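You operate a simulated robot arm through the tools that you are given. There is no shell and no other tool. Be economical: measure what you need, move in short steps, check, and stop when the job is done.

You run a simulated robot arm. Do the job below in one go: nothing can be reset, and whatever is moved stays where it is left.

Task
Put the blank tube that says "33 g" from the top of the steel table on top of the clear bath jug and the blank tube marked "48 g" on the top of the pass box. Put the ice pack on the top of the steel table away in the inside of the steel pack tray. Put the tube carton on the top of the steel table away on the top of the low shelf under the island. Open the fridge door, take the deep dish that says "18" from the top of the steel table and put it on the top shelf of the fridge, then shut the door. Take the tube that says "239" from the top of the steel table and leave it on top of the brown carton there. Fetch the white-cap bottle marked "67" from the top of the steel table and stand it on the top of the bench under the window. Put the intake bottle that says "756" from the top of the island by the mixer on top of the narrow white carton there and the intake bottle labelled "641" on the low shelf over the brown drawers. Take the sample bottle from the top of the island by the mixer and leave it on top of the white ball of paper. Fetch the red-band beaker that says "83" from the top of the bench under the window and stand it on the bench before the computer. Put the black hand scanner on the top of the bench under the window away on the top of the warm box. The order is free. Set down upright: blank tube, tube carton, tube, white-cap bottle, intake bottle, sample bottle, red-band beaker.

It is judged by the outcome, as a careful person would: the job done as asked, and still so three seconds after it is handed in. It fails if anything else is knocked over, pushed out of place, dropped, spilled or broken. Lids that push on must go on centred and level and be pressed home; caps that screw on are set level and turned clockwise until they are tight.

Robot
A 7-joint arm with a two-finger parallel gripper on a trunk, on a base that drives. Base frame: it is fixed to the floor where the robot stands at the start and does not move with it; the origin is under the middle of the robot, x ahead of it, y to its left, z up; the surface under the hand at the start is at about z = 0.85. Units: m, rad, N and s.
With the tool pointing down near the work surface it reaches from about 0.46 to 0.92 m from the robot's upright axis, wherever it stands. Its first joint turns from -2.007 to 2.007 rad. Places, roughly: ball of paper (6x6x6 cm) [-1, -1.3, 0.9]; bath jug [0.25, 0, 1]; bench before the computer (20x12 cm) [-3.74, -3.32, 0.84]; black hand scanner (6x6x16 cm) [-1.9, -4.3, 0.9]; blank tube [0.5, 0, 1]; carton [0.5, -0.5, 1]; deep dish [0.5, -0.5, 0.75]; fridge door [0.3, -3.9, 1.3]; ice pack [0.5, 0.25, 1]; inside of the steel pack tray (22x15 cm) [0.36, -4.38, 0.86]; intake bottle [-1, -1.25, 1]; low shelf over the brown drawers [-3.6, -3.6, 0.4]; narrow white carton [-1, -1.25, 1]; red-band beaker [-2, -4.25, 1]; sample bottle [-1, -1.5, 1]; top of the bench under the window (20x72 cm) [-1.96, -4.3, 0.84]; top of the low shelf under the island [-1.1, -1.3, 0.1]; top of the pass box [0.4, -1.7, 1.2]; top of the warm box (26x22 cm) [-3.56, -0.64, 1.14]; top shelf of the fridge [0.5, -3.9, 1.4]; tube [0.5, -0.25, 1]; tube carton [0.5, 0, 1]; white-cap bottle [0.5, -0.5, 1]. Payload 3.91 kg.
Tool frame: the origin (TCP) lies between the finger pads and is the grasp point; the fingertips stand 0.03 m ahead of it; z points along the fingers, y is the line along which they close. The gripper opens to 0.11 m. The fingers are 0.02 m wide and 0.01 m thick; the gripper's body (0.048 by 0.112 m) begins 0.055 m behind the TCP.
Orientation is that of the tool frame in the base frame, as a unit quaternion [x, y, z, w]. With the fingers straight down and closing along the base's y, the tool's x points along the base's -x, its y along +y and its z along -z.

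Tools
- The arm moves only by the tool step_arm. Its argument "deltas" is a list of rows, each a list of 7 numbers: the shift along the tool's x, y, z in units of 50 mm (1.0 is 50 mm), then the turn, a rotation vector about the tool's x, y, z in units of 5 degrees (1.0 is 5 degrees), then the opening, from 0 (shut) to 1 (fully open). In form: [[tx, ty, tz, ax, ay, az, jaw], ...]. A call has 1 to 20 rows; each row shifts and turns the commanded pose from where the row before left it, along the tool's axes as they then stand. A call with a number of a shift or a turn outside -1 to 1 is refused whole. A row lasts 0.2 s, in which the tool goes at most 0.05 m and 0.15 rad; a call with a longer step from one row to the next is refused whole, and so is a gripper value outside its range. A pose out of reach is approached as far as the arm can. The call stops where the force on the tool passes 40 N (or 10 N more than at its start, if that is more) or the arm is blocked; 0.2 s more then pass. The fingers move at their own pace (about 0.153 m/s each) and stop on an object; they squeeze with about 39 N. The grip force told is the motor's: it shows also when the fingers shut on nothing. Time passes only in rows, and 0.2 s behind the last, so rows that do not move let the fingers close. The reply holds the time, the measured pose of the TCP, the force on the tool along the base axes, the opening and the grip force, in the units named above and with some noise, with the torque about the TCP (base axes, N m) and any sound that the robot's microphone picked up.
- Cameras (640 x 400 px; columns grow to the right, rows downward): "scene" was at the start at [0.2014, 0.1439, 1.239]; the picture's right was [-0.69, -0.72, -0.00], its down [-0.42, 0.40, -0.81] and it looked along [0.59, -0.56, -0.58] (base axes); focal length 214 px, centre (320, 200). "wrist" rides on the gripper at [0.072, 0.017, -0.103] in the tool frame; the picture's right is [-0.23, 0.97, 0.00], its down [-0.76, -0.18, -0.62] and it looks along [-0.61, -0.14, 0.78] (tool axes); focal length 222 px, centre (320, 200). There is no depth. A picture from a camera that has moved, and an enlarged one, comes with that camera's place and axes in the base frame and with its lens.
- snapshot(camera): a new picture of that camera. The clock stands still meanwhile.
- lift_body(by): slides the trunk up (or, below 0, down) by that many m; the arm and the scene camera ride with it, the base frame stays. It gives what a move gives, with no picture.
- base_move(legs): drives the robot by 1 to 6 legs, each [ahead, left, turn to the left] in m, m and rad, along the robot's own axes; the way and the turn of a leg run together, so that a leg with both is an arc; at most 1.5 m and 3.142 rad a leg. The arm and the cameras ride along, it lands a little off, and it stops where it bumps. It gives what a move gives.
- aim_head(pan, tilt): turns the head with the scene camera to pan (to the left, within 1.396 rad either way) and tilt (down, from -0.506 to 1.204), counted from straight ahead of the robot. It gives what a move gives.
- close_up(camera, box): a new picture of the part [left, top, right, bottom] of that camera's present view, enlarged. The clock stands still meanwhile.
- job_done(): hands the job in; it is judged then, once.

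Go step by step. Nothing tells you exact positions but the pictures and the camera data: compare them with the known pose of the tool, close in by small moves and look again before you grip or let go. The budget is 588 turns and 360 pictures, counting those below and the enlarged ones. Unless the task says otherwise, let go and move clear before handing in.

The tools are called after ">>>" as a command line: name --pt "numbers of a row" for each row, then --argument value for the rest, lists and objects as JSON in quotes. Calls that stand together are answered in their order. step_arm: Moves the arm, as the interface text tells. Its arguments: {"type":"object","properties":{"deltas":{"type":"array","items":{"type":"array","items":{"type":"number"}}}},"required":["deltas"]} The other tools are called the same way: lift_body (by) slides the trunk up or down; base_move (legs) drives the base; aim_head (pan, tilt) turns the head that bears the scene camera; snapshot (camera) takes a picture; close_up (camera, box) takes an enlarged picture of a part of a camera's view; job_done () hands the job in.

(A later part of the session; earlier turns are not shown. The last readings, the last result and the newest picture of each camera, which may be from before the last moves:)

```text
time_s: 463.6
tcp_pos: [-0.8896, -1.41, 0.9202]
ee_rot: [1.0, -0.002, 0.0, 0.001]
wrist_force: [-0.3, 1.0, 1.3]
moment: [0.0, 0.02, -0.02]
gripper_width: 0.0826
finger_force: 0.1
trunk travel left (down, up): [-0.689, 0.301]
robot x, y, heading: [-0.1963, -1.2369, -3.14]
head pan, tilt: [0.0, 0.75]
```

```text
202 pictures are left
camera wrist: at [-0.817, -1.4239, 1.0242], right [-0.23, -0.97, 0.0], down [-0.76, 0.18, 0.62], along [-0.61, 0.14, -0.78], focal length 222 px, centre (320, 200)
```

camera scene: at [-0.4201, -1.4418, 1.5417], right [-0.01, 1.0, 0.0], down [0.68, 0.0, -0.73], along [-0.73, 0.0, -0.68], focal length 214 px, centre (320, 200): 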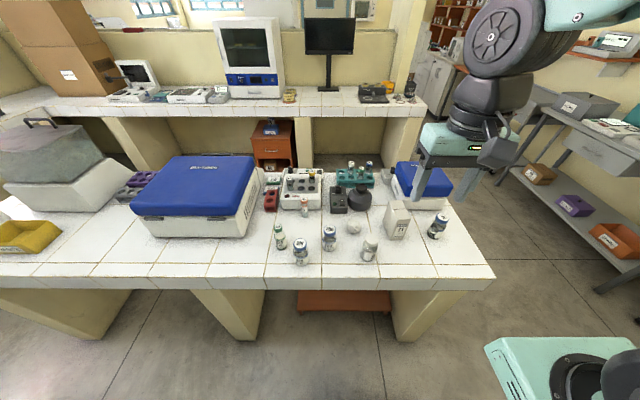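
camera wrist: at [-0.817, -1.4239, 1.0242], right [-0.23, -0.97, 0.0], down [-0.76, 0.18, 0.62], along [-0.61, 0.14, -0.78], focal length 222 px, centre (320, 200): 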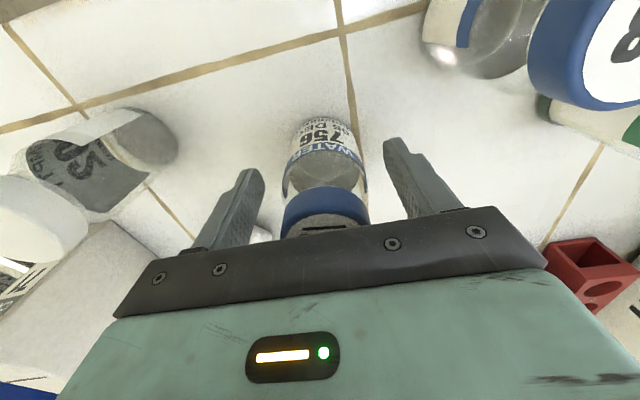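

Well centred; grip and lift.

>>> step_arm --pt "0 0 0 0 0 0 0.4" --pt "0 0 0 0 0 0 0.2" --pt "0 0 0 0 0 0 0.2" --pt "0 0 0 0 0 0 0.2"

>>> step_arm --pt "0 0 -0.5 0 0 0 0.2" --pt "0 0 -0.9 0 0 0 0.2" --pt "0 0 -0.9 0 0 0 0.2" --pt "0 0 -0.9 0 0 0 0.2" --pt "0 0 -0.9 0 0 0 0.2" --pt "-0.26 -0.74 0 0 0 0 0.2" --pt "-0.26 -0.74 0 0 0 0 0.2" --pt "-0.26 -0.74 0 0 0 0 0.2" --pt "-0.26 -0.74 0 0 0 0 0.2" --pt "-0.26 -0.74 0 0 0 0 0.2" --pt "-0.26 -0.74 0 0 0 0 0.2" --pt "-0.26 -0.74 0 0 0 0 0.2" --pt "0 0 0 0 0 0 0.2"

>>> snapshot --camera "wrist"

>>> snapshot --camera "scene"

```text
time_s: 464.6
tcp_pos: [-0.8892, -1.4099, 0.9204]
ee_rot: [1.0, -0.002, 0.0, 0.0]
wrist_force: [-0.1, 0.1, 0.8]
moment: [0.02, -0.04, 0.01]
gripper_width: 0.0507
finger_force: 39.2
trunk travel left (down, up): [-0.689, 0.301]
robot x, y, heading: [-0.1949, -1.2353, -3.141]
head pan, tilt: [0.0, 0.75]
```

```text
time_s: 467.4
tcp_pos: [-0.9788, -1.1485, 1.1245]
ee_rot: [1.0, -0.002, 0.0, 0.001]
wrist_force: [-0.2, 0.0, -0.9]
moment: [0.02, 0.01, -0.03]
gripper_width: 0.0506
finger_force: 38.9
trunk travel left (down, up): [-0.689, 0.301]
robot x, y, heading: [-0.1962, -1.2391, -3.139]
head pan, tilt: [0.0, 0.75]
```

```text
201 pictures are left
camera wrist: at [-0.9076, -1.164, 1.2275], right [-0.23, -0.97, 0.0], down [-0.76, 0.18, 0.62], along [-0.61, 0.14, -0.78], focal length 222 px, centre (320, 200)
```

wrist: 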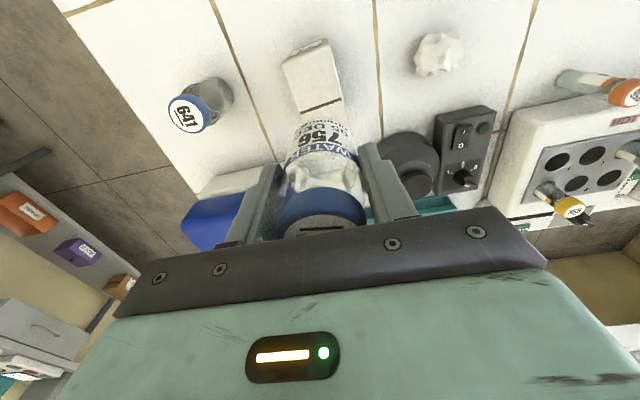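

```text
200 pictures are left
camera scene: at [-0.4202, -1.4418, 1.3416], right [-0.01, 1.0, 0.0], down [0.68, 0.0, -0.73], along [-0.73, 0.0, -0.68], focal length 214 px, centre (320, 200)
```

scene: 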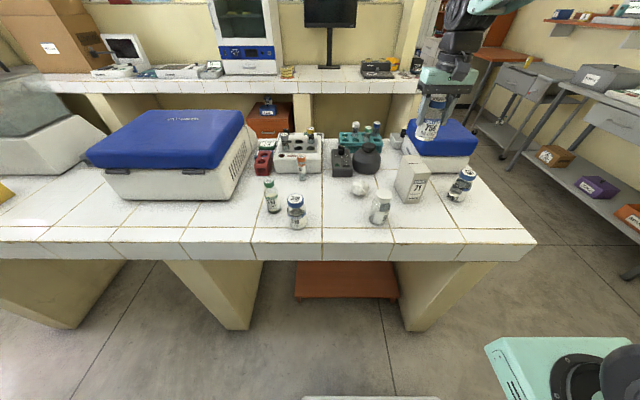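

>>> step_arm --pt "0 0.06 0.6 0 0 0 0.2" --pt "0 0 0.6 0 0 0 0.2" --pt "0 0 0 0 0 0 0.2"

>>> close_up --camera "scene" --box '[370, 90, 490, 210]'

>>> close_up --camera "wrist" --box '[220, 20, 420, 240]'

```text
time_s: 468.2
tcp_pos: [-0.9783, -1.1527, 1.0647]
ee_rot: [1.0, -0.002, 0.0, 0.001]
wrist_force: [-0.4, -0.1, -1.0]
moment: [-0.02, 0.0, 0.03]
gripper_width: 0.0507
finger_force: 39.6
trunk travel left (down, up): [-0.689, 0.301]
robot x, y, heading: [-0.1897, -1.2343, -3.136]
head pan, tilt: [0.0, 0.75]
```

```text
3.33 times, centred on (430, 150) of scene
camera zoom: at [-0.4202, -1.4418, 1.3416], right [-0.01, 1.0, 0.0], down [0.68, 0.0, -0.73], along [-0.73, 0.0, -0.68], focal length 715 px, centre (-47, 367)
```

zoom: 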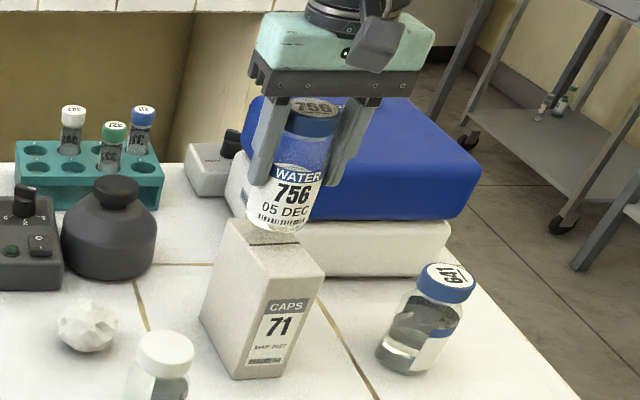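

```text
1.82 times, centred on (320, 130) of wrist
camera zoom: at [-0.9076, -1.1684, 1.1679], right [-0.23, -0.97, 0.0], down [-0.76, 0.18, 0.62], along [-0.61, 0.14, -0.78], focal length 404 px, centre (320, 327)
```

zoom: 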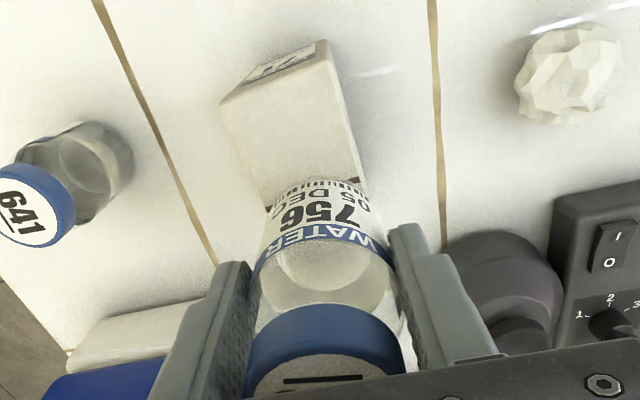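

>>> step_arm --pt "0.16 0 0.2 0 0 0 0.2" --pt "0 0 0.06 0 0 0 0.2" --pt "0 0 0.06 0 0 0 0.2" --pt "0 0 0 0 0 0 0.2"

>>> close_up --camera "scene" --box '[390, 110, 470, 210]'

```text
time_s: 469.2
tcp_pos: [-0.9715, -1.1524, 1.0483]
ee_rot: [1.0, -0.002, -0.001, 0.001]
wrist_force: [-0.1, 0.3, -1.1]
moment: [0.01, 0.0, 0.0]
gripper_width: 0.0505
finger_force: 39.4
trunk travel left (down, up): [-0.689, 0.301]
robot x, y, heading: [-0.1899, -1.2348, -3.135]
head pan, tilt: [0.0, 0.75]
```

```text
4.00 times, centred on (430, 160) of scene
camera zoom: at [-0.4202, -1.4418, 1.3416], right [-0.01, 1.0, 0.0], down [0.68, 0.0, -0.73], along [-0.73, 0.0, -0.68], focal length 858 px, centre (-120, 360)
```

zoom: 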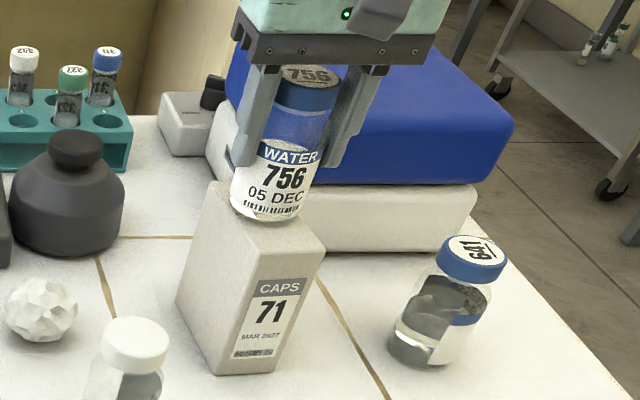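

Looks centred. Lower until contact.

>>> step_arm --pt "0 0 0.05 0 0 0 0.2" --pt "0 0 0.05 0 0 0 0.2" --pt "0 0 0.05 0 0 0 0.2"

```text
time_s: 470.0
tcp_pos: [-0.972, -1.1527, 1.0454]
ee_rot: [1.0, -0.001, -0.003, 0.002]
wrist_force: [6.0, 1.6, 31.2]
moment: [0.15, -0.56, 0.04]
gripper_width: 0.0507
finger_force: 39.3
trunk travel left (down, up): [-0.689, 0.301]
robot x, y, heading: [-0.1931, -1.2328, -3.138]
head pan, tilt: [0.0, 0.75]
```

>>> step_arm --pt "0 0 -0.05 0 0 0 0.2" --pt "0 0 0 0 0 0 0.2"

```text
time_s: 470.6
tcp_pos: [-0.9731, -1.1524, 1.0457]
ee_rot: [1.0, -0.002, -0.002, 0.001]
wrist_force: [-1.5, 0.7, 27.5]
moment: [0.06, 0.1, 0.03]
gripper_width: 0.0508
finger_force: 38.6
trunk travel left (down, up): [-0.689, 0.301]
robot x, y, heading: [-0.1928, -1.2351, -3.131]
head pan, tilt: [0.0, 0.75]
```

>>> step_arm --pt "0 0 -0.04 0 0 0 0.2" --pt "0 0 0 0 0 0 0.2"

>>> close_up --camera "scene" --box '[390, 110, 470, 210]'

```text
time_s: 471.2
tcp_pos: [-0.9724, -1.1528, 1.0452]
ee_rot: [1.0, -0.002, 0.0, 0.001]
wrist_force: [-4.4, 0.2, 13.6]
moment: [0.1, 0.57, 0.02]
gripper_width: 0.0508
finger_force: 38.9
trunk travel left (down, up): [-0.689, 0.301]
robot x, y, heading: [-0.1919, -1.2316, -3.132]
head pan, tilt: [0.0, 0.75]
```

```text
4.00 times, centred on (430, 160) of scene
camera zoom: at [-0.4199, -1.4419, 1.3415], right [-0.01, 1.0, 0.0], down [0.68, 0.0, -0.73], along [-0.73, 0.0, -0.68], focal length 858 px, centre (-120, 360)
```

zoom: 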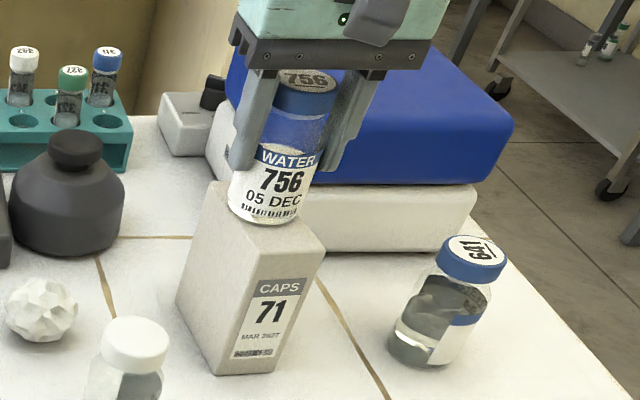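

>>> step_arm --pt "0 0 -0.02 0 0 0 0.5" --pt "0 0 0 0 0 0 0.65" --pt "0 0 -0.4 0 0 0 0.65" --pt "0 0 -0.9 0 0 0 0.65" --pt "0 0 -0.9 0 0 0 0.65" --pt "0 0 -0.9 0 0 0 0.65" --pt "0 0 0 0 0 0 0.65"

>>> close_up --camera "scene" --box '[250, 90, 490, 250]'

```text
time_s: 472.8
tcp_pos: [-0.9717, -1.1529, 1.204]
ee_rot: [1.0, -0.001, 0.0, 0.001]
wrist_force: [0.2, 0.5, 0.0]
moment: [0.03, -0.01, 0.01]
gripper_width: 0.0717
finger_force: 0.1
trunk travel left (down, up): [-0.689, 0.301]
robot x, y, heading: [-0.1943, -1.2368, -3.139]
head pan, tilt: [0.0, 0.75]
```

```text
2.50 times, centred on (370, 170) of scene
camera zoom: at [-0.4202, -1.4418, 1.3416], right [-0.01, 1.0, 0.0], down [0.68, 0.0, -0.73], along [-0.73, 0.0, -0.68], focal length 536 px, centre (195, 275)
```

zoom: 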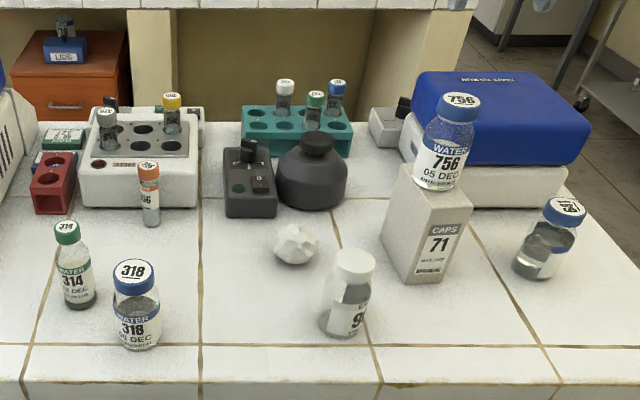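

756 stands on the carton. Now the sample bottle 314 at about (−0.899, −1.589).

>>> step_arm --pt "0.146 0.872 0 0 0 0 0.65" --pt "0.146 0.872 0 0 0 0 0.65" --pt "0.146 0.872 0 0 0 0 0.65" --pt "0.146 0.872 0 0 0 0 0.65" --pt "0.146 0.872 0.2 0 0 0 0.65" --pt "0.146 0.872 0.3 0 0 0 0.65" --pt "0.146 0.872 0.3 0 0 0 0.65" --pt "0.146 0.872 0.3 0 0 0 0.65" --pt "0.146 0.872 0.3 0 0 0 0.65" --pt "0.146 0.872 0.3 0 0 0 0.65" --pt "0 0 0 0 0 0 0.65"

>>> snapshot --camera "wrist"

```text
time_s: 475.2
tcp_pos: [-0.8987, -1.5884, 1.1171]
ee_rot: [1.0, -0.003, 0.0, 0.001]
wrist_force: [-0.5, 0.1, 0.4]
moment: [-0.01, 0.04, -0.02]
gripper_width: 0.0716
finger_force: 0.1
trunk travel left (down, up): [-0.689, 0.301]
robot x, y, heading: [-0.1923, -1.2351, -3.138]
head pan, tilt: [0.0, 0.75]
```

```text
194 pictures are left
camera wrist: at [-0.8284, -1.6037, 1.2215], right [-0.23, -0.97, 0.0], down [-0.76, 0.18, 0.62], along [-0.61, 0.14, -0.78], focal length 222 px, centre (320, 200)
```

wrist: 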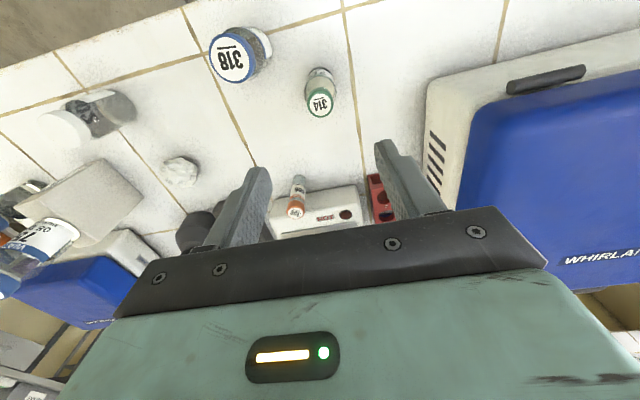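

>>> step_arm --pt "0 0 0.95 0 0 0 0.65" --pt "0 0 0.95 0 0 0 0.65" --pt "0 0 0.95 0 0 0 0.65" --pt "0 0 0.95 0 0 0 0.65" --pt "0 0 0.15 0 0 0 0.65" --pt "0 0 0 0 0 0 0.65"

>>> snapshot --camera "wrist"

```text
time_s: 476.6
tcp_pos: [-0.9024, -1.5899, 0.9207]
ee_rot: [1.0, -0.001, 0.0, 0.001]
wrist_force: [0.0, 0.0, -0.8]
moment: [-0.01, -0.04, 0.03]
gripper_width: 0.0717
finger_force: 0.1
trunk travel left (down, up): [-0.689, 0.301]
robot x, y, heading: [-0.1951, -1.2346, -3.134]
head pan, tilt: [0.0, 0.75]
```

```text
193 pictures are left
camera wrist: at [-0.831, -1.6041, 1.0242], right [-0.23, -0.97, 0.0], down [-0.76, 0.18, 0.62], along [-0.61, 0.14, -0.78], focal length 222 px, centre (320, 200)
```

wrist: 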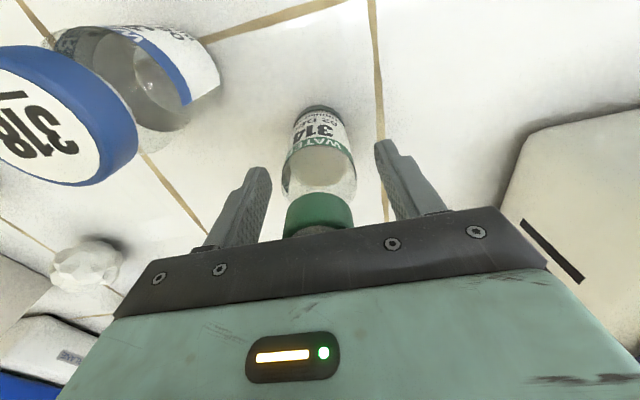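

>>> step_arm --pt "0 0 0 0 0 0 0.4" --pt "0 0 0 0 0 0 0.2" --pt "0 0 0 0 0 0 0.2" --pt "0 0 -0.4 0 0 0 0.2" --pt "0 0 -0.9 0 0 0 0.2" --pt "0 0 -0.9 0 0 0 0.2" --pt "0 0 -0.9 0 0 0 0.2" --pt "0 0 -0.4 0 0 0 0.2" --pt "0 0 0 0 0 0 0.2"

>>> step_arm --pt "-0.25 -0.93 0 0 0 0 0.2" --pt "-0.25 -0.93 0 0 0 0 0.2" --pt "-0.25 -0.93 0 0 0 0 0.2" --pt "-0.25 -0.93 0 0 0 0 0.2" --pt "-0.25 -0.93 0 0 0 0 0.2" --pt "-0.25 -0.93 0 0 0 0 0.2" --pt "0 0 0 0 0 0 0.2"

>>> snapshot --camera "wrist"

>>> close_up --camera "scene" --box '[300, 90, 460, 230]'

```text
time_s: 478.6
tcp_pos: [-0.902, -1.5895, 1.0951]
ee_rot: [1.0, -0.002, -0.001, 0.002]
wrist_force: [-0.1, -0.6, -1.0]
moment: [-0.04, 0.01, 0.01]
gripper_width: 0.0388
finger_force: 38.8
trunk travel left (down, up): [-0.689, 0.301]
robot x, y, heading: [-0.1894, -1.2339, -3.136]
head pan, tilt: [0.0, 0.75]
```

```text
time_s: 480.2
tcp_pos: [-0.9753, -1.3083, 1.094]
ee_rot: [1.0, -0.002, 0.0, 0.0]
wrist_force: [0.3, 0.1, -0.1]
moment: [0.0, 0.02, -0.01]
gripper_width: 0.0386
finger_force: 39.4
trunk travel left (down, up): [-0.689, 0.301]
robot x, y, heading: [-0.1926, -1.2355, -3.141]
head pan, tilt: [0.0, 0.75]
```

```text
192 pictures are left
camera wrist: at [-0.903, -1.3236, 1.198], right [-0.23, -0.97, 0.0], down [-0.76, 0.18, 0.62], along [-0.61, 0.14, -0.78], focal length 222 px, centre (320, 200)
```

wrist: 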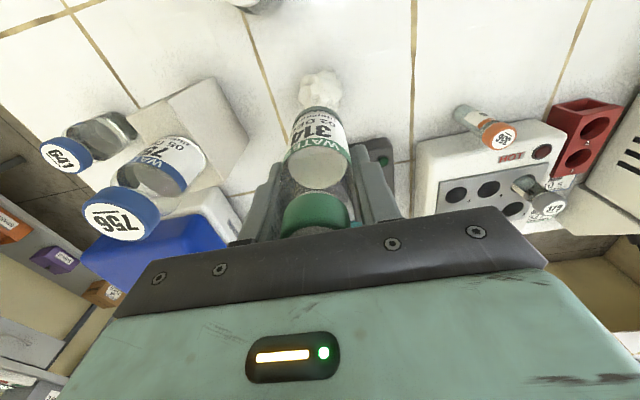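

```text
2.86 times, centred on (380, 160) of scene
camera zoom: at [-0.4202, -1.4419, 1.3416], right [-0.01, 1.0, 0.0], down [0.68, 0.0, -0.73], along [-0.73, 0.0, -0.68], focal length 613 px, centre (149, 314)
```

zoom: 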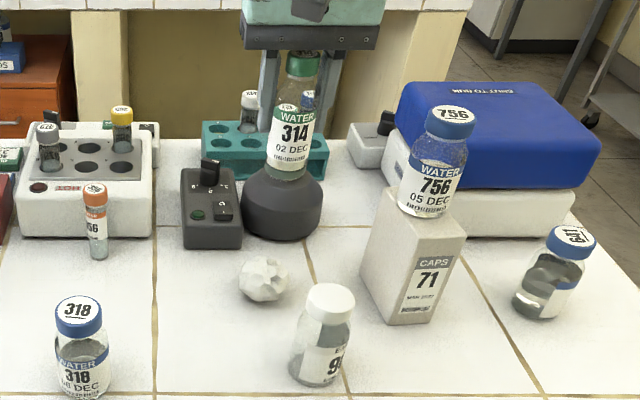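

>>> step_arm --pt "-0.03 0 0.6 0 0 0 0.2" --pt "0 0 0.6 0 0 0 0.2" --pt "0 0 0.5 0 0 0 0.2" --pt "0 0 0 0 0 0 0.2"

>>> close_up --camera "scene" --box '[320, 120, 400, 220]'

>>> close_up --camera "wrist" --box '[240, 60, 400, 240]'

```text
time_s: 481.2
tcp_pos: [-0.9769, -1.3079, 1.0091]
ee_rot: [1.0, -0.001, 0.001, 0.0]
wrist_force: [0.2, 0.2, -0.7]
moment: [0.01, 0.03, 0.0]
gripper_width: 0.0391
finger_force: 39.5
trunk travel left (down, up): [-0.689, 0.301]
robot x, y, heading: [-0.1928, -1.2348, -3.133]
head pan, tilt: [0.0, 0.75]
```

```text
4.00 times, centred on (360, 170) of scene
camera zoom: at [-0.4201, -1.4418, 1.3416], right [-0.01, 1.0, 0.0], down [0.68, 0.0, -0.73], along [-0.73, 0.0, -0.68], focal length 858 px, centre (160, 320)
```

zoom: 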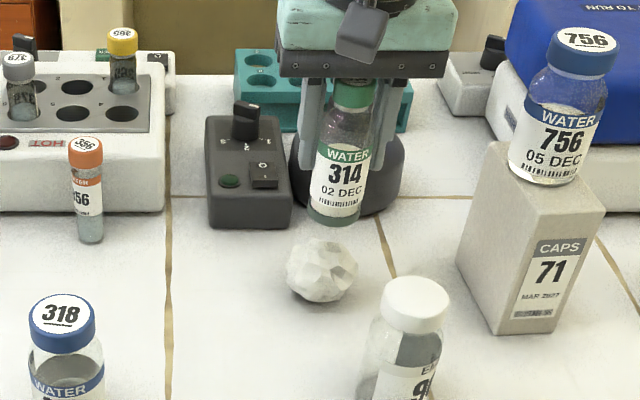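

```text
2.22 times, centred on (320, 150) of wrist
camera zoom: at [-0.9055, -1.3238, 1.1124], right [-0.23, -0.97, 0.0], down [-0.76, 0.18, 0.62], along [-0.61, 0.14, -0.78], focal length 494 px, centre (320, 311)
```

zoom: 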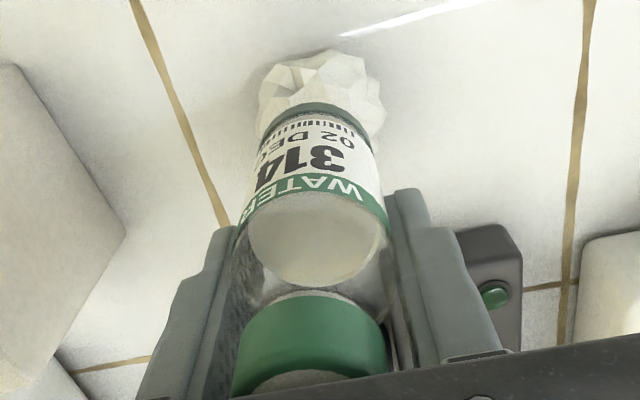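

>>> step_arm --pt "0 0.03 0.1 0 0 0 0.2" --pt "0 0 0.1 0 0 0 0.2" --pt "0 0 0.06 0 0 0 0.2" --pt "0 0 0.06 0 0 0 0.2" --pt "0 0 0.06 0 0 0 0.2"

```text
time_s: 482.4
tcp_pos: [-0.977, -1.3103, 0.9896]
ee_rot: [1.0, -0.002, 0.0, 0.001]
wrist_force: [-0.6, 0.1, -1.5]
moment: [0.02, 0.01, 0.04]
gripper_width: 0.0389
finger_force: 39.0
trunk travel left (down, up): [-0.689, 0.301]
robot x, y, heading: [-0.1955, -1.2334, -3.135]
head pan, tilt: [0.0, 0.75]
```

>>> step_arm --pt "0 0 0.05 0 0 0 0.2" --pt "0 0 0.05 0 0 0 0.2" --pt "0 0 0.05 0 0 0 0.2"

```text
time_s: 483.2
tcp_pos: [-0.9761, -1.3105, 0.9826]
ee_rot: [1.0, -0.001, -0.001, 0.001]
wrist_force: [0.8, 0.1, -1.5]
moment: [0.0, -0.01, -0.01]
gripper_width: 0.0389
finger_force: 38.7
trunk travel left (down, up): [-0.689, 0.301]
robot x, y, heading: [-0.1923, -1.2327, -3.133]
head pan, tilt: [0.0, 0.75]
```

>>> step_arm --pt "0 0 0.04 0 0 0 0.2" --pt "0 0 0.04 0 0 0 0.2"

```text
time_s: 483.8
tcp_pos: [-0.9759, -1.3091, 0.9777]
ee_rot: [1.0, -0.002, -0.001, 0.001]
wrist_force: [-0.2, 0.1, -0.2]
moment: [-0.03, 0.01, 0.02]
gripper_width: 0.0389
finger_force: 38.7
trunk travel left (down, up): [-0.689, 0.301]
robot x, y, heading: [-0.1937, -1.232, -3.139]
head pan, tilt: [0.0, 0.75]
```

>>> step_arm --pt "0 0 0.03 0 0 0 0.2" --pt "0 0 0.03 0 0 0 0.2"

>>> close_up --camera "scene" --box '[320, 120, 400, 220]'

```text
time_s: 484.4
tcp_pos: [-0.9756, -1.3111, 0.9748]
ee_rot: [1.0, -0.002, -0.001, 0.002]
wrist_force: [-0.8, 1.1, 0.8]
moment: [0.02, 0.0, -0.01]
gripper_width: 0.0387
finger_force: 38.7
trunk travel left (down, up): [-0.689, 0.301]
robot x, y, heading: [-0.1907, -1.2353, -3.132]
head pan, tilt: [0.0, 0.75]
```

```text
4.00 times, centred on (360, 170) of scene
camera zoom: at [-0.4201, -1.4418, 1.3417], right [-0.01, 1.0, 0.0], down [0.68, 0.0, -0.73], along [-0.73, 0.0, -0.68], focal length 858 px, centre (160, 320)
```

zoom: 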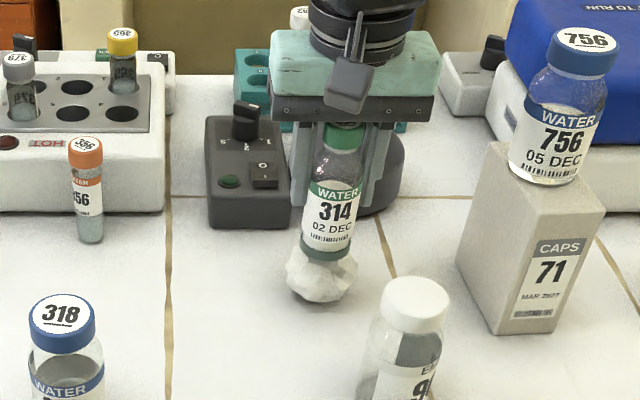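

>>> step_arm --pt "0 0 0.03 0 0 0 0.2" --pt "0 0 0.02 0 0 0 0.2"

```text
time_s: 485.0
tcp_pos: [-0.9756, -1.3104, 0.9759]
ee_rot: [1.0, -0.001, -0.002, 0.001]
wrist_force: [0.5, 0.4, 17.4]
moment: [0.12, -0.16, -0.02]
gripper_width: 0.0389
finger_force: 39.3
trunk travel left (down, up): [-0.689, 0.301]
robot x, y, heading: [-0.189, -1.2393, -3.138]
head pan, tilt: [0.0, 0.75]
```

>>> step_arm --pt "0 0 -0.03 0 0 0 0.2" --pt "0 0 0 0 0 0 0.2"

```text
time_s: 485.6
tcp_pos: [-0.9752, -1.3118, 0.9744]
ee_rot: [1.0, -0.001, -0.001, 0.001]
wrist_force: [-1.8, 0.5, 12.2]
moment: [0.08, 0.03, 0.03]
gripper_width: 0.039
finger_force: 39.1
trunk travel left (down, up): [-0.689, 0.301]
robot x, y, heading: [-0.1963, -1.2347, -3.137]
head pan, tilt: [0.0, 0.75]
```

>>> step_arm --pt "0 0 -0.02 0 0 0 0.2" --pt "0 0 0 0 0 0 0.42" --pt "0 0 0 0 0 0 0.42" --pt "0 0 0 0 0 0 0.42" --pt "0 0 0 0 0 0 0.42"

>>> close_up --camera "scene" --box '[320, 120, 400, 220]'

>>> close_up --camera "wrist" --box '[240, 60, 400, 240]'

```text
time_s: 486.8
tcp_pos: [-0.9762, -1.3119, 0.9758]
ee_rot: [1.0, -0.002, 0.001, 0.0]
wrist_force: [0.3, -0.2, -0.6]
moment: [-0.01, 0.01, -0.03]
gripper_width: 0.0465
finger_force: 0.0
trunk travel left (down, up): [-0.689, 0.301]
robot x, y, heading: [-0.1947, -1.2364, -3.14]
head pan, tilt: [0.0, 0.75]
```

```text
4.00 times, centred on (360, 170) of scene
camera zoom: at [-0.4201, -1.4418, 1.3416], right [-0.01, 1.0, 0.0], down [0.68, 0.0, -0.73], along [-0.73, 0.0, -0.68], focal length 858 px, centre (160, 320)
```

zoom: 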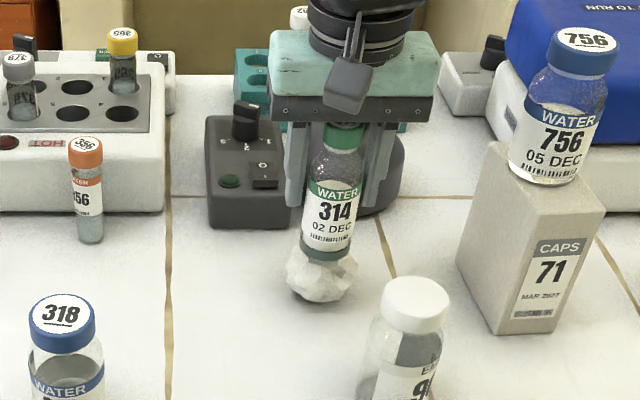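

```text
2.22 times, centred on (320, 150) of wrist
camera zoom: at [-0.9045, -1.3272, 1.0795], right [-0.23, -0.97, 0.0], down [-0.76, 0.18, 0.62], along [-0.61, 0.14, -0.78], focal length 494 px, centre (320, 311)
```

zoom: 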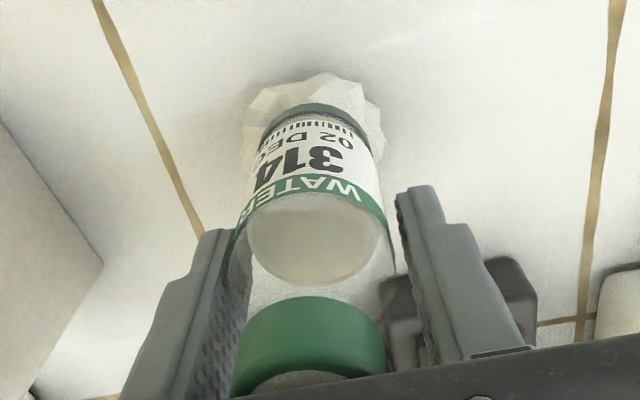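

It stands on the ball by itself. Open more and rise.

>>> step_arm --pt "0 0 0 0 0 0 0.65" --pt "0 0 0 0 0 0 0.65" --pt "0 0 -0.5 0 0 0 0.65" --pt "0 0 -0.9 0 0 0 0.65" --pt "0 0 -0.9 0 0 0 0.65" --pt "0 0 -0.9 0 0 0 0.65" --pt "0 0 -0.9 0 0 0 0.65" --pt "0 0 0 0 0 0 0.65"

>>> snapshot --camera "scene"

>>> snapshot --camera "wrist"

```text
time_s: 488.6
tcp_pos: [-0.9759, -1.3127, 1.1803]
ee_rot: [1.0, -0.002, 0.0, 0.001]
wrist_force: [-0.3, 0.7, 0.4]
moment: [-0.02, 0.04, 0.03]
gripper_width: 0.0716
finger_force: 0.1
trunk travel left (down, up): [-0.689, 0.301]
robot x, y, heading: [-0.1956, -1.2383, -3.136]
head pan, tilt: [0.0, 0.75]
```

```text
185 pictures are left
camera scene: at [-0.4202, -1.4418, 1.3416], right [-0.01, 1.0, 0.0], down [0.68, 0.0, -0.73], along [-0.73, 0.0, -0.68], focal length 214 px, centre (320, 200)
```

scene: 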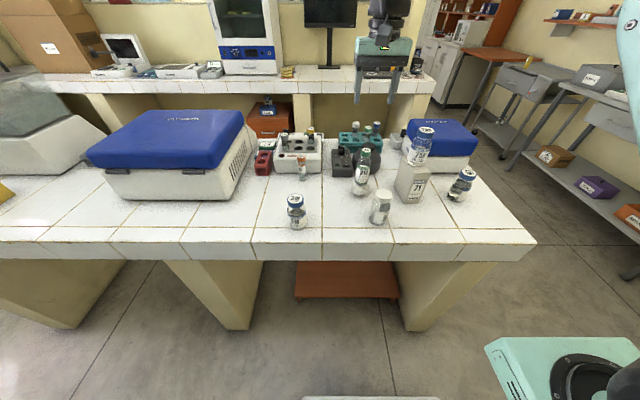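

```text
184 pictures are left
camera wrist: at [-0.9035, -1.3279, 1.2841], right [-0.23, -0.97, 0.0], down [-0.76, 0.18, 0.62], along [-0.61, 0.14, -0.78], focal length 222 px, centre (320, 200)
```

wrist: 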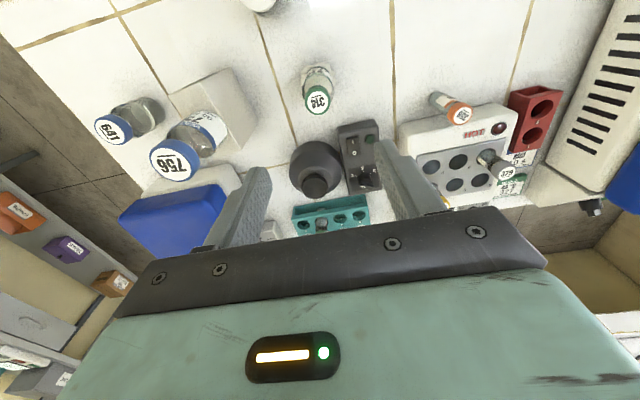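

Both done. Now bottle 641 at about (−0.946, −0.99). For the low shelf I'll need a tilted grip (≈50°), so I move east of it and tilt the tool forward.

>>> step_arm --pt "0.42 -0.8 0 0 0 0 0.75" --pt "0.42 -0.8 0 0 0 0 0.75" --pt "0.42 -0.8 0 0 0 0 0.75" --pt "0.42 -0.8 0 0 0 0 0.75" --pt "0.42 -0.8 0 0 0 0 0.75" --pt "0.42 -0.8 0 0 0 0 0.75" --pt "0.42 -0.8 0 0 0 0 0.75" --pt "0.42 -0.8 0 0 0 0 0.75" --pt "0 0 0 0 -1 0 0.75" --pt "0 0 0 0 -1 0 0.75" --pt "0 0 0 0 -1 0 0.75" --pt "0 0 0 0 -1 0 0.75" --pt "0 0 0 0 -1 0 0.75" --pt "0 0 0 0 -1 0 0.75" --pt "0 0 0 0 -1 0 0.75" --pt "0 0 0 0 -1 0 0.75" --pt "0 0 0 0 -1 0 0.75" --pt "0 0 0 0 -1 0 0.75" --pt "0 0 0 0 0 0 0.75"

>>> snapshot --camera "wrist"

>>> snapshot --camera "scene"

```text
time_s: 492.6
tcp_pos: [-0.8074, -0.9902, 1.1802]
ee_rot: [0.907, -0.003, -0.422, -0.001]
wrist_force: [-0.3, 0.3, 0.5]
moment: [0.0, -0.01, 0.01]
gripper_width: 0.0823
finger_force: 0.0
trunk travel left (down, up): [-0.689, 0.301]
robot x, y, heading: [-0.1921, -1.2358, -3.137]
head pan, tilt: [0.0, 0.75]
```

```text
183 pictures are left
camera wrist: at [-0.6823, -1.0072, 1.1916], right [-0.15, -0.97, 0.18], down [-0.01, 0.18, 0.98], along [-0.99, 0.15, -0.04], focal length 222 px, centre (320, 200)
```

wrist: 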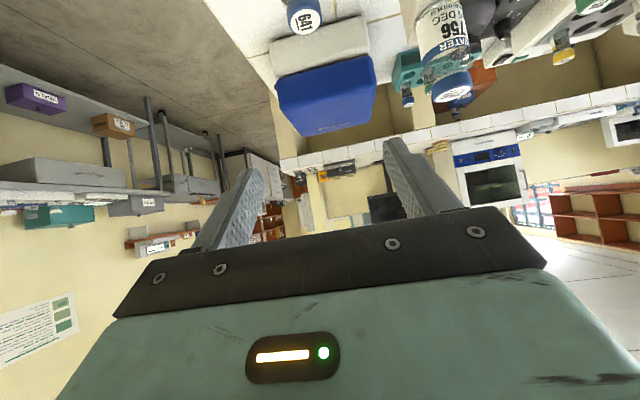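

```text
182 pictures are left
camera scene: at [-0.4201, -1.4418, 1.3416], right [-0.01, 1.0, 0.0], down [0.68, 0.0, -0.73], along [-0.73, 0.0, -0.68], focal length 214 px, centre (320, 200)
```

scene: 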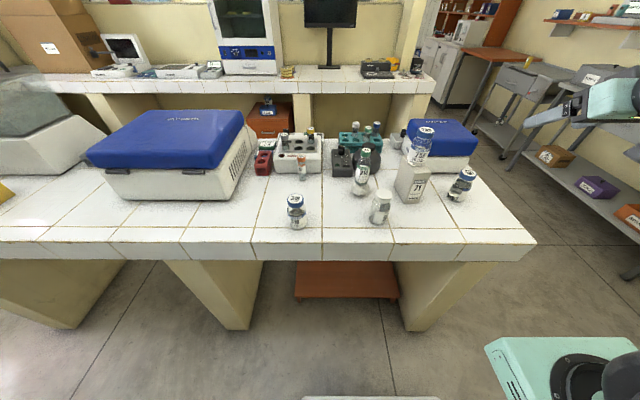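

>>> step_arm --pt "0.55 0 0.74 0 0 0 0.75" --pt "0.55 0 0.74 0 0 0 0.75" --pt "0.55 0 0.74 0 0 0 0.75" --pt "0.55 0 0.74 0 0 0 0.75" --pt "0 0 0 0 0 0 0.75"

>>> snapshot --camera "wrist"

>>> snapshot --camera "scene"

```text
time_s: 493.8
tcp_pos: [-0.85, -0.9913, 1.0008]
ee_rot: [0.906, -0.002, -0.424, 0.0]
wrist_force: [0.4, 1.0, 0.1]
moment: [-0.02, 0.02, -0.03]
gripper_width: 0.0826
finger_force: 0.0
trunk travel left (down, up): [-0.689, 0.301]
robot x, y, heading: [-0.1963, -1.2358, -3.135]
head pan, tilt: [0.0, 0.75]
```

```text
181 pictures are left
camera wrist: at [-0.7251, -1.0065, 1.0128], right [-0.15, -0.97, 0.18], down [-0.01, 0.18, 0.98], along [-0.99, 0.15, -0.04], focal length 222 px, centre (320, 200)
```

wrist: 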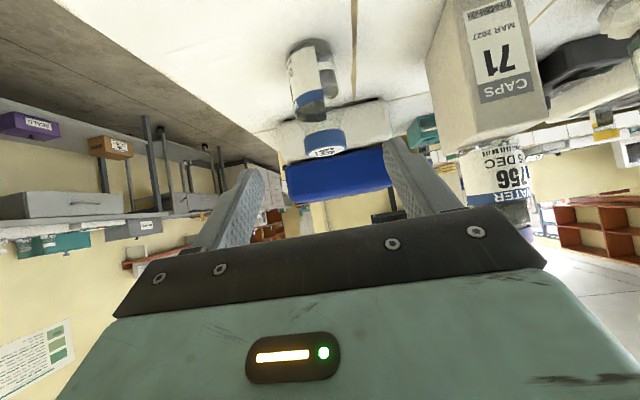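

```text
180 pictures are left
camera scene: at [-0.4199, -1.4418, 1.3417], right [-0.01, 1.0, 0.0], down [0.68, 0.0, -0.73], along [-0.73, 0.0, -0.68], focal length 214 px, centre (320, 200)
```

scene: 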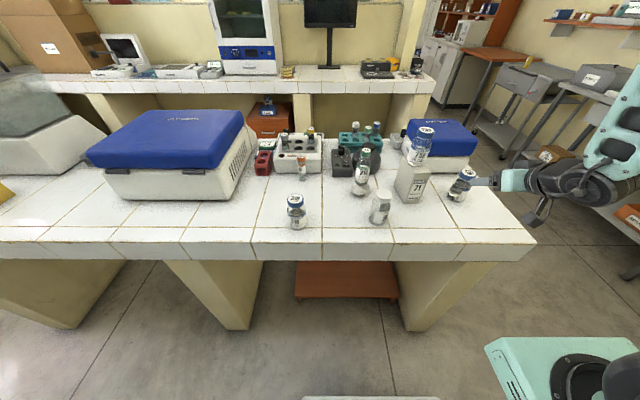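

>>> step_arm --pt "0.02 -0.05 0.52 0 0 0 0.75" --pt "0.02 0 0.52 0 0 0 0.75" --pt "0.02 0 0.52 0 0 0 0.75" --pt "0.02 0 0.52 0 0 0 0.75" --pt "0.02 0 0.52 0 0 0 0.75" --pt "0 0 0 0 0 0 0.75"

>>> snapshot --camera "wrist"

>>> close_up --camera "scene" --box '[400, 130, 560, 250]'

```text
time_s: 495.2
tcp_pos: [-0.9463, -0.9889, 0.913]
ee_rot: [0.906, -0.002, -0.423, 0.0]
wrist_force: [-0.2, -0.2, 0.4]
moment: [-0.01, 0.01, 0.02]
gripper_width: 0.0827
finger_force: 0.1
trunk travel left (down, up): [-0.689, 0.301]
robot x, y, heading: [-0.1933, -1.2363, -3.137]
head pan, tilt: [0.0, 0.75]
```

```text
179 pictures are left
camera wrist: at [-0.8215, -1.0052, 0.9247], right [-0.15, -0.97, 0.18], down [-0.01, 0.18, 0.98], along [-0.99, 0.15, -0.04], focal length 222 px, centre (320, 200)
```

wrist: 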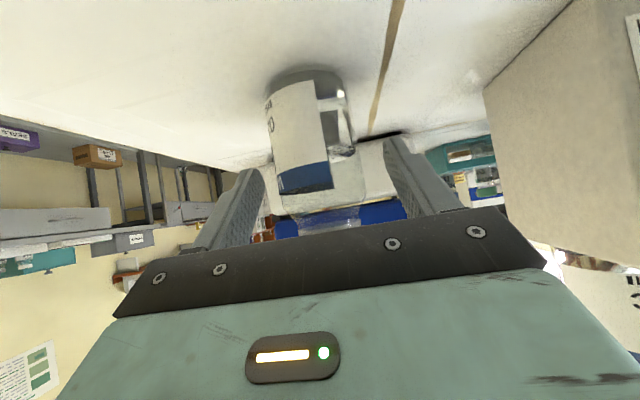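

```text
3.33 times, centred on (480, 190) of scene
camera zoom: at [-0.42, -1.4418, 1.3417], right [-0.01, 1.0, 0.0], down [0.68, 0.0, -0.73], along [-0.73, 0.0, -0.68], focal length 715 px, centre (-213, 233)
```

zoom: 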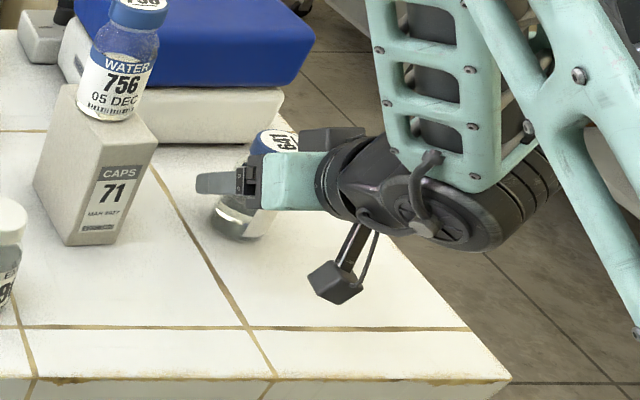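

>>> step_arm --pt "0 0 0 0 0 0 0.5" --pt "0 0 0 0 0 0 0.2" --pt "0 0 0 0 0 0 0.2" --pt "0 0 0 0 0 0 0.2"

>>> step_arm --pt "-0.38 0 -0.32 0 0 0 0.2" --pt "-0.76 0 -0.64 0 0 0 0.2" --pt "-0.76 0 -0.64 0 0 0 0.2" --pt "-0.76 0 -0.64 0 0 0 0.2" --pt "-0.76 0 -0.64 0 0 0 0.2" --pt "-0.76 0 -0.64 0 0 0 0.2" --pt "0 0 0 0 0 0 0.2"

>>> snapshot --camera "scene"

>>> snapshot --camera "wrist"

```text
time_s: 496.2
tcp_pos: [-0.9459, -0.9898, 0.9134]
ee_rot: [0.906, -0.002, -0.423, 0.0]
wrist_force: [-0.4, -1.0, 0.8]
moment: [0.03, 0.03, 0.0]
gripper_width: 0.0506
finger_force: 38.9
trunk travel left (down, up): [-0.689, 0.301]
robot x, y, heading: [-0.1915, -1.236, -3.135]
head pan, tilt: [0.0, 0.75]
```

```text
time_s: 497.8
tcp_pos: [-0.9482, -0.9888, 1.1852]
ee_rot: [0.906, -0.003, -0.423, -0.001]
wrist_force: [-1.2, -0.2, -0.3]
moment: [0.0, -0.02, 0.03]
gripper_width: 0.0504
finger_force: 39.1
trunk travel left (down, up): [-0.689, 0.301]
robot x, y, heading: [-0.1952, -1.2367, -3.135]
head pan, tilt: [0.0, 0.75]
```

```text
177 pictures are left
camera scene: at [-0.4202, -1.4418, 1.3416], right [-0.01, 1.0, 0.0], down [0.68, 0.0, -0.73], along [-0.73, 0.0, -0.68], focal length 214 px, centre (320, 200)
```

scene: 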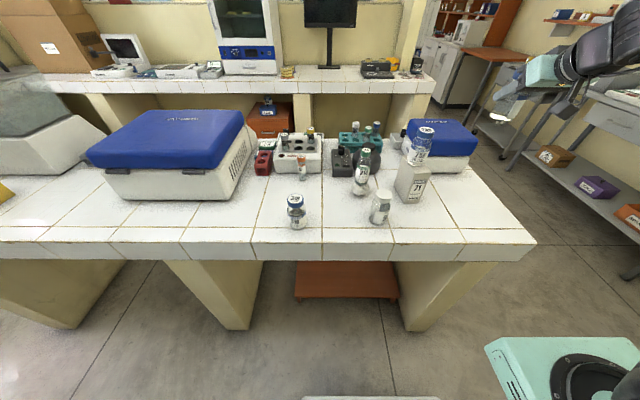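

```text
176 pictures are left
camera wrist: at [-0.8229, -1.0045, 1.1967], right [-0.15, -0.97, 0.18], down [-0.01, 0.18, 0.98], along [-0.99, 0.15, -0.04], focal length 222 px, centre (320, 200)
```

wrist: 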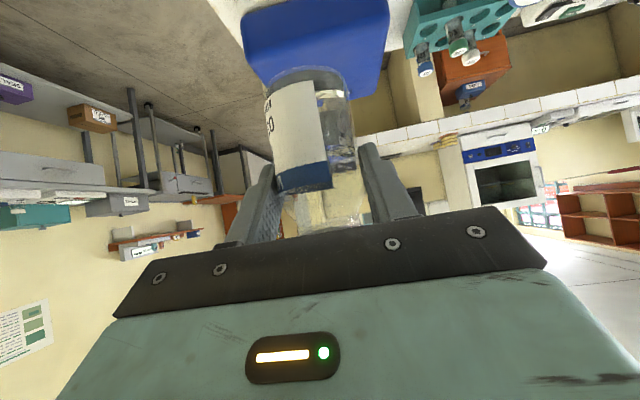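

>>> step_arm --pt "0.6 0 -0.72 0 0 0 0.2" --pt "0.6 0 -0.72 0 0 0 0.2" --pt "0.6 0 -0.72 0 0 0 0.2" --pt "0.6 0 -0.72 0 0 0 0.2" --pt "0 0.9 0 0 0 0 0.2" --pt "0 0.9 0 0 0 0 0.2" --pt "0 0.9 0 0 0 0 0.2" --pt "0 0.9 0 0 0 0 0.2" --pt "0 0 0 0 0 0 0.2"

>>> lift_body --by 0.2

>>> base_move --legs '[[0, -1.26, 0], [1.3, 0, 0], [1.3, 0, 0]]'

>>> snapshot --camera "wrist"

```text
time_s: 499.8
tcp_pos: [-0.7768, -1.1163, 1.1734]
ee_rot: [0.908, -0.002, -0.419, -0.002]
wrist_force: [-0.5, 0.0, -0.4]
moment: [-0.02, 0.03, 0.0]
gripper_width: 0.0507
finger_force: 39.4
out of reach, approached as far as the arm can: row 5, 6, 7, 8
trunk travel left (down, up): [-0.689, 0.301]
robot x, y, heading: [-0.1964, -1.2336, -3.137]
head pan, tilt: [0.0, 0.75]
```

```text
time_s: 502.0
tcp_pos: [-0.7784, -1.1159, 1.3721]
ee_rot: [0.908, -0.002, -0.419, -0.001]
wrist_force: [0.6, -0.5, -1.7]
moment: [0.0, -0.03, 0.0]
gripper_width: 0.0508
finger_force: 39.3
trunk travel left (down, up): [-0.889, 0.101]
robot x, y, heading: [-0.1924, -1.2363, -3.134]
head pan, tilt: [0.0, 0.75]
```

```text
time_s: 520.4
tcp_pos: [-3.3595, 0.1579, 1.3737]
ee_rot: [0.908, -0.011, -0.419, -0.005]
wrist_force: [0.1, -0.7, -1.4]
moment: [-0.01, -0.01, -0.02]
gripper_width: 0.0508
finger_force: 39.1
trunk travel left (down, up): [-0.889, 0.101]
robot x, y, heading: [-2.778, 0.0317, 3.128]
head pan, tilt: [0.0, 0.75]
```

```text
175 pictures are left
camera wrist: at [-3.2358, 0.1394, 1.3852], right [-0.17, -0.97, 0.17], down [-0.02, 0.18, 0.98], along [-0.98, 0.17, -0.05], focal length 222 px, centre (320, 200)
```

wrist: 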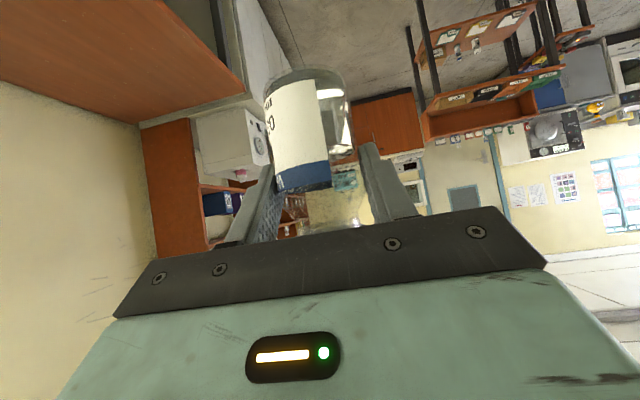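

>>> base_move --legs '[[1.48, 0.03, 0], [0, 0, 1.56]]'

>>> base_move --legs '[[0.1, -0.05, 0]]'

```text
time_s: 531.5
tcp_pos: [-4.4184, -0.5631, 1.372]
ee_rot: [0.663, 0.62, -0.306, 0.286]
wrist_force: [0.2, -0.3, -0.7]
moment: [0.0, 0.03, -0.04]
gripper_width: 0.0508
finger_force: 39.3
trunk travel left (down, up): [-0.889, 0.101]
robot x, y, heading: [-4.2659, 0.013, -1.622]
head pan, tilt: [0.0, 0.75]
```

```text
time_s: 532.7
tcp_pos: [-4.4766, -0.6627, 1.3728]
ee_rot: [0.664, 0.621, -0.305, 0.285]
wrist_force: [0.8, -0.3, -0.9]
moment: [0.0, -0.02, 0.02]
gripper_width: 0.0509
finger_force: 39.1
trunk travel left (down, up): [-0.889, 0.101]
robot x, y, heading: [-4.3234, -0.0856, -1.626]
head pan, tilt: [0.0, 0.75]
```

>>> base_move --legs '[[0, 0, 0.05], [1.45, 0, 0], [1.4, -0.12, 0], [0, 0, 1.56], [0, -0.5, 0]]'

>>> aim_head --pan -0.35 --tilt 0.75

>>> snapshot --camera "scene"

```text
time_s: 553.1
tcp_pos: [-3.9347, -3.5503, 1.3734]
ee_rot: [0.023, 0.908, -0.01, 0.419]
wrist_force: [0.7, -0.3, -1.2]
moment: [0.02, 0.01, 0.01]
gripper_width: 0.0507
finger_force: 38.6
trunk travel left (down, up): [-0.889, 0.101]
robot x, y, heading: [-4.5142, -3.4061, -0.043]
head pan, tilt: [0.0, 0.75]
```

```text
time_s: 553.9
tcp_pos: [-3.9352, -3.5505, 1.3726]
ee_rot: [0.024, 0.908, -0.011, 0.418]
wrist_force: [-0.2, -0.7, -1.5]
moment: [0.01, -0.03, 0.02]
gripper_width: 0.0508
finger_force: 39.0
trunk travel left (down, up): [-0.889, 0.101]
robot x, y, heading: [-4.5133, -3.4086, -0.041]
head pan, tilt: [-0.351, 0.75]
```

```text
174 pictures are left
camera scene: at [-4.2896, -3.2374, 1.5416], right [-0.38, -0.92, 0.0], down [-0.63, 0.26, -0.73], along [0.68, -0.28, -0.68], focal length 214 px, centre (320, 200)
```

scene: 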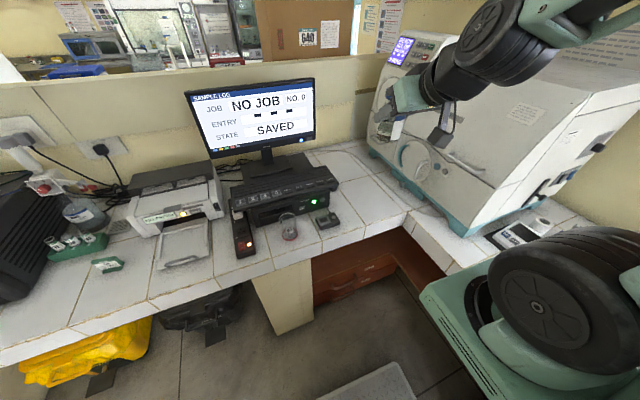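

The beaker is still standing. I lower the trunk with the hand just outside the bench edge.

>>> lift_body --by -0.4

>>> snapshot --camera "scene"

```text
time_s: 557.7
tcp_pos: [-3.9353, -3.5503, 0.9718]
ee_rot: [0.024, 0.908, -0.011, 0.418]
wrist_force: [0.4, 0.4, -1.5]
moment: [-0.01, 0.04, -0.02]
gripper_width: 0.0507
finger_force: 39.1
trunk travel left (down, up): [-0.489, 0.501]
robot x, y, heading: [-4.5113, -3.4043, -0.041]
head pan, tilt: [-0.351, 0.75]
```

```text
173 pictures are left
camera scene: at [-4.2897, -3.2374, 1.1417], right [-0.38, -0.92, 0.0], down [-0.63, 0.26, -0.73], along [0.68, -0.28, -0.68], focal length 214 px, centre (320, 200)
```

scene: 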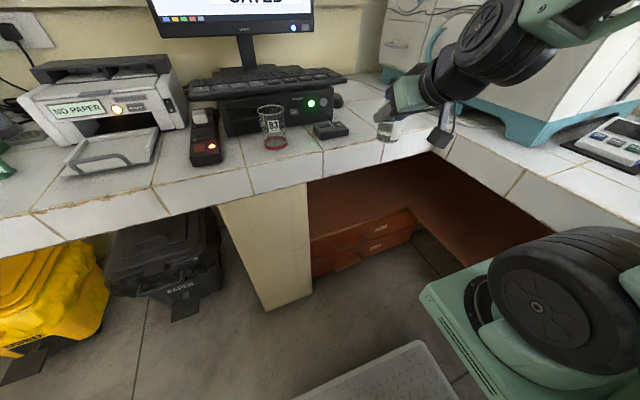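

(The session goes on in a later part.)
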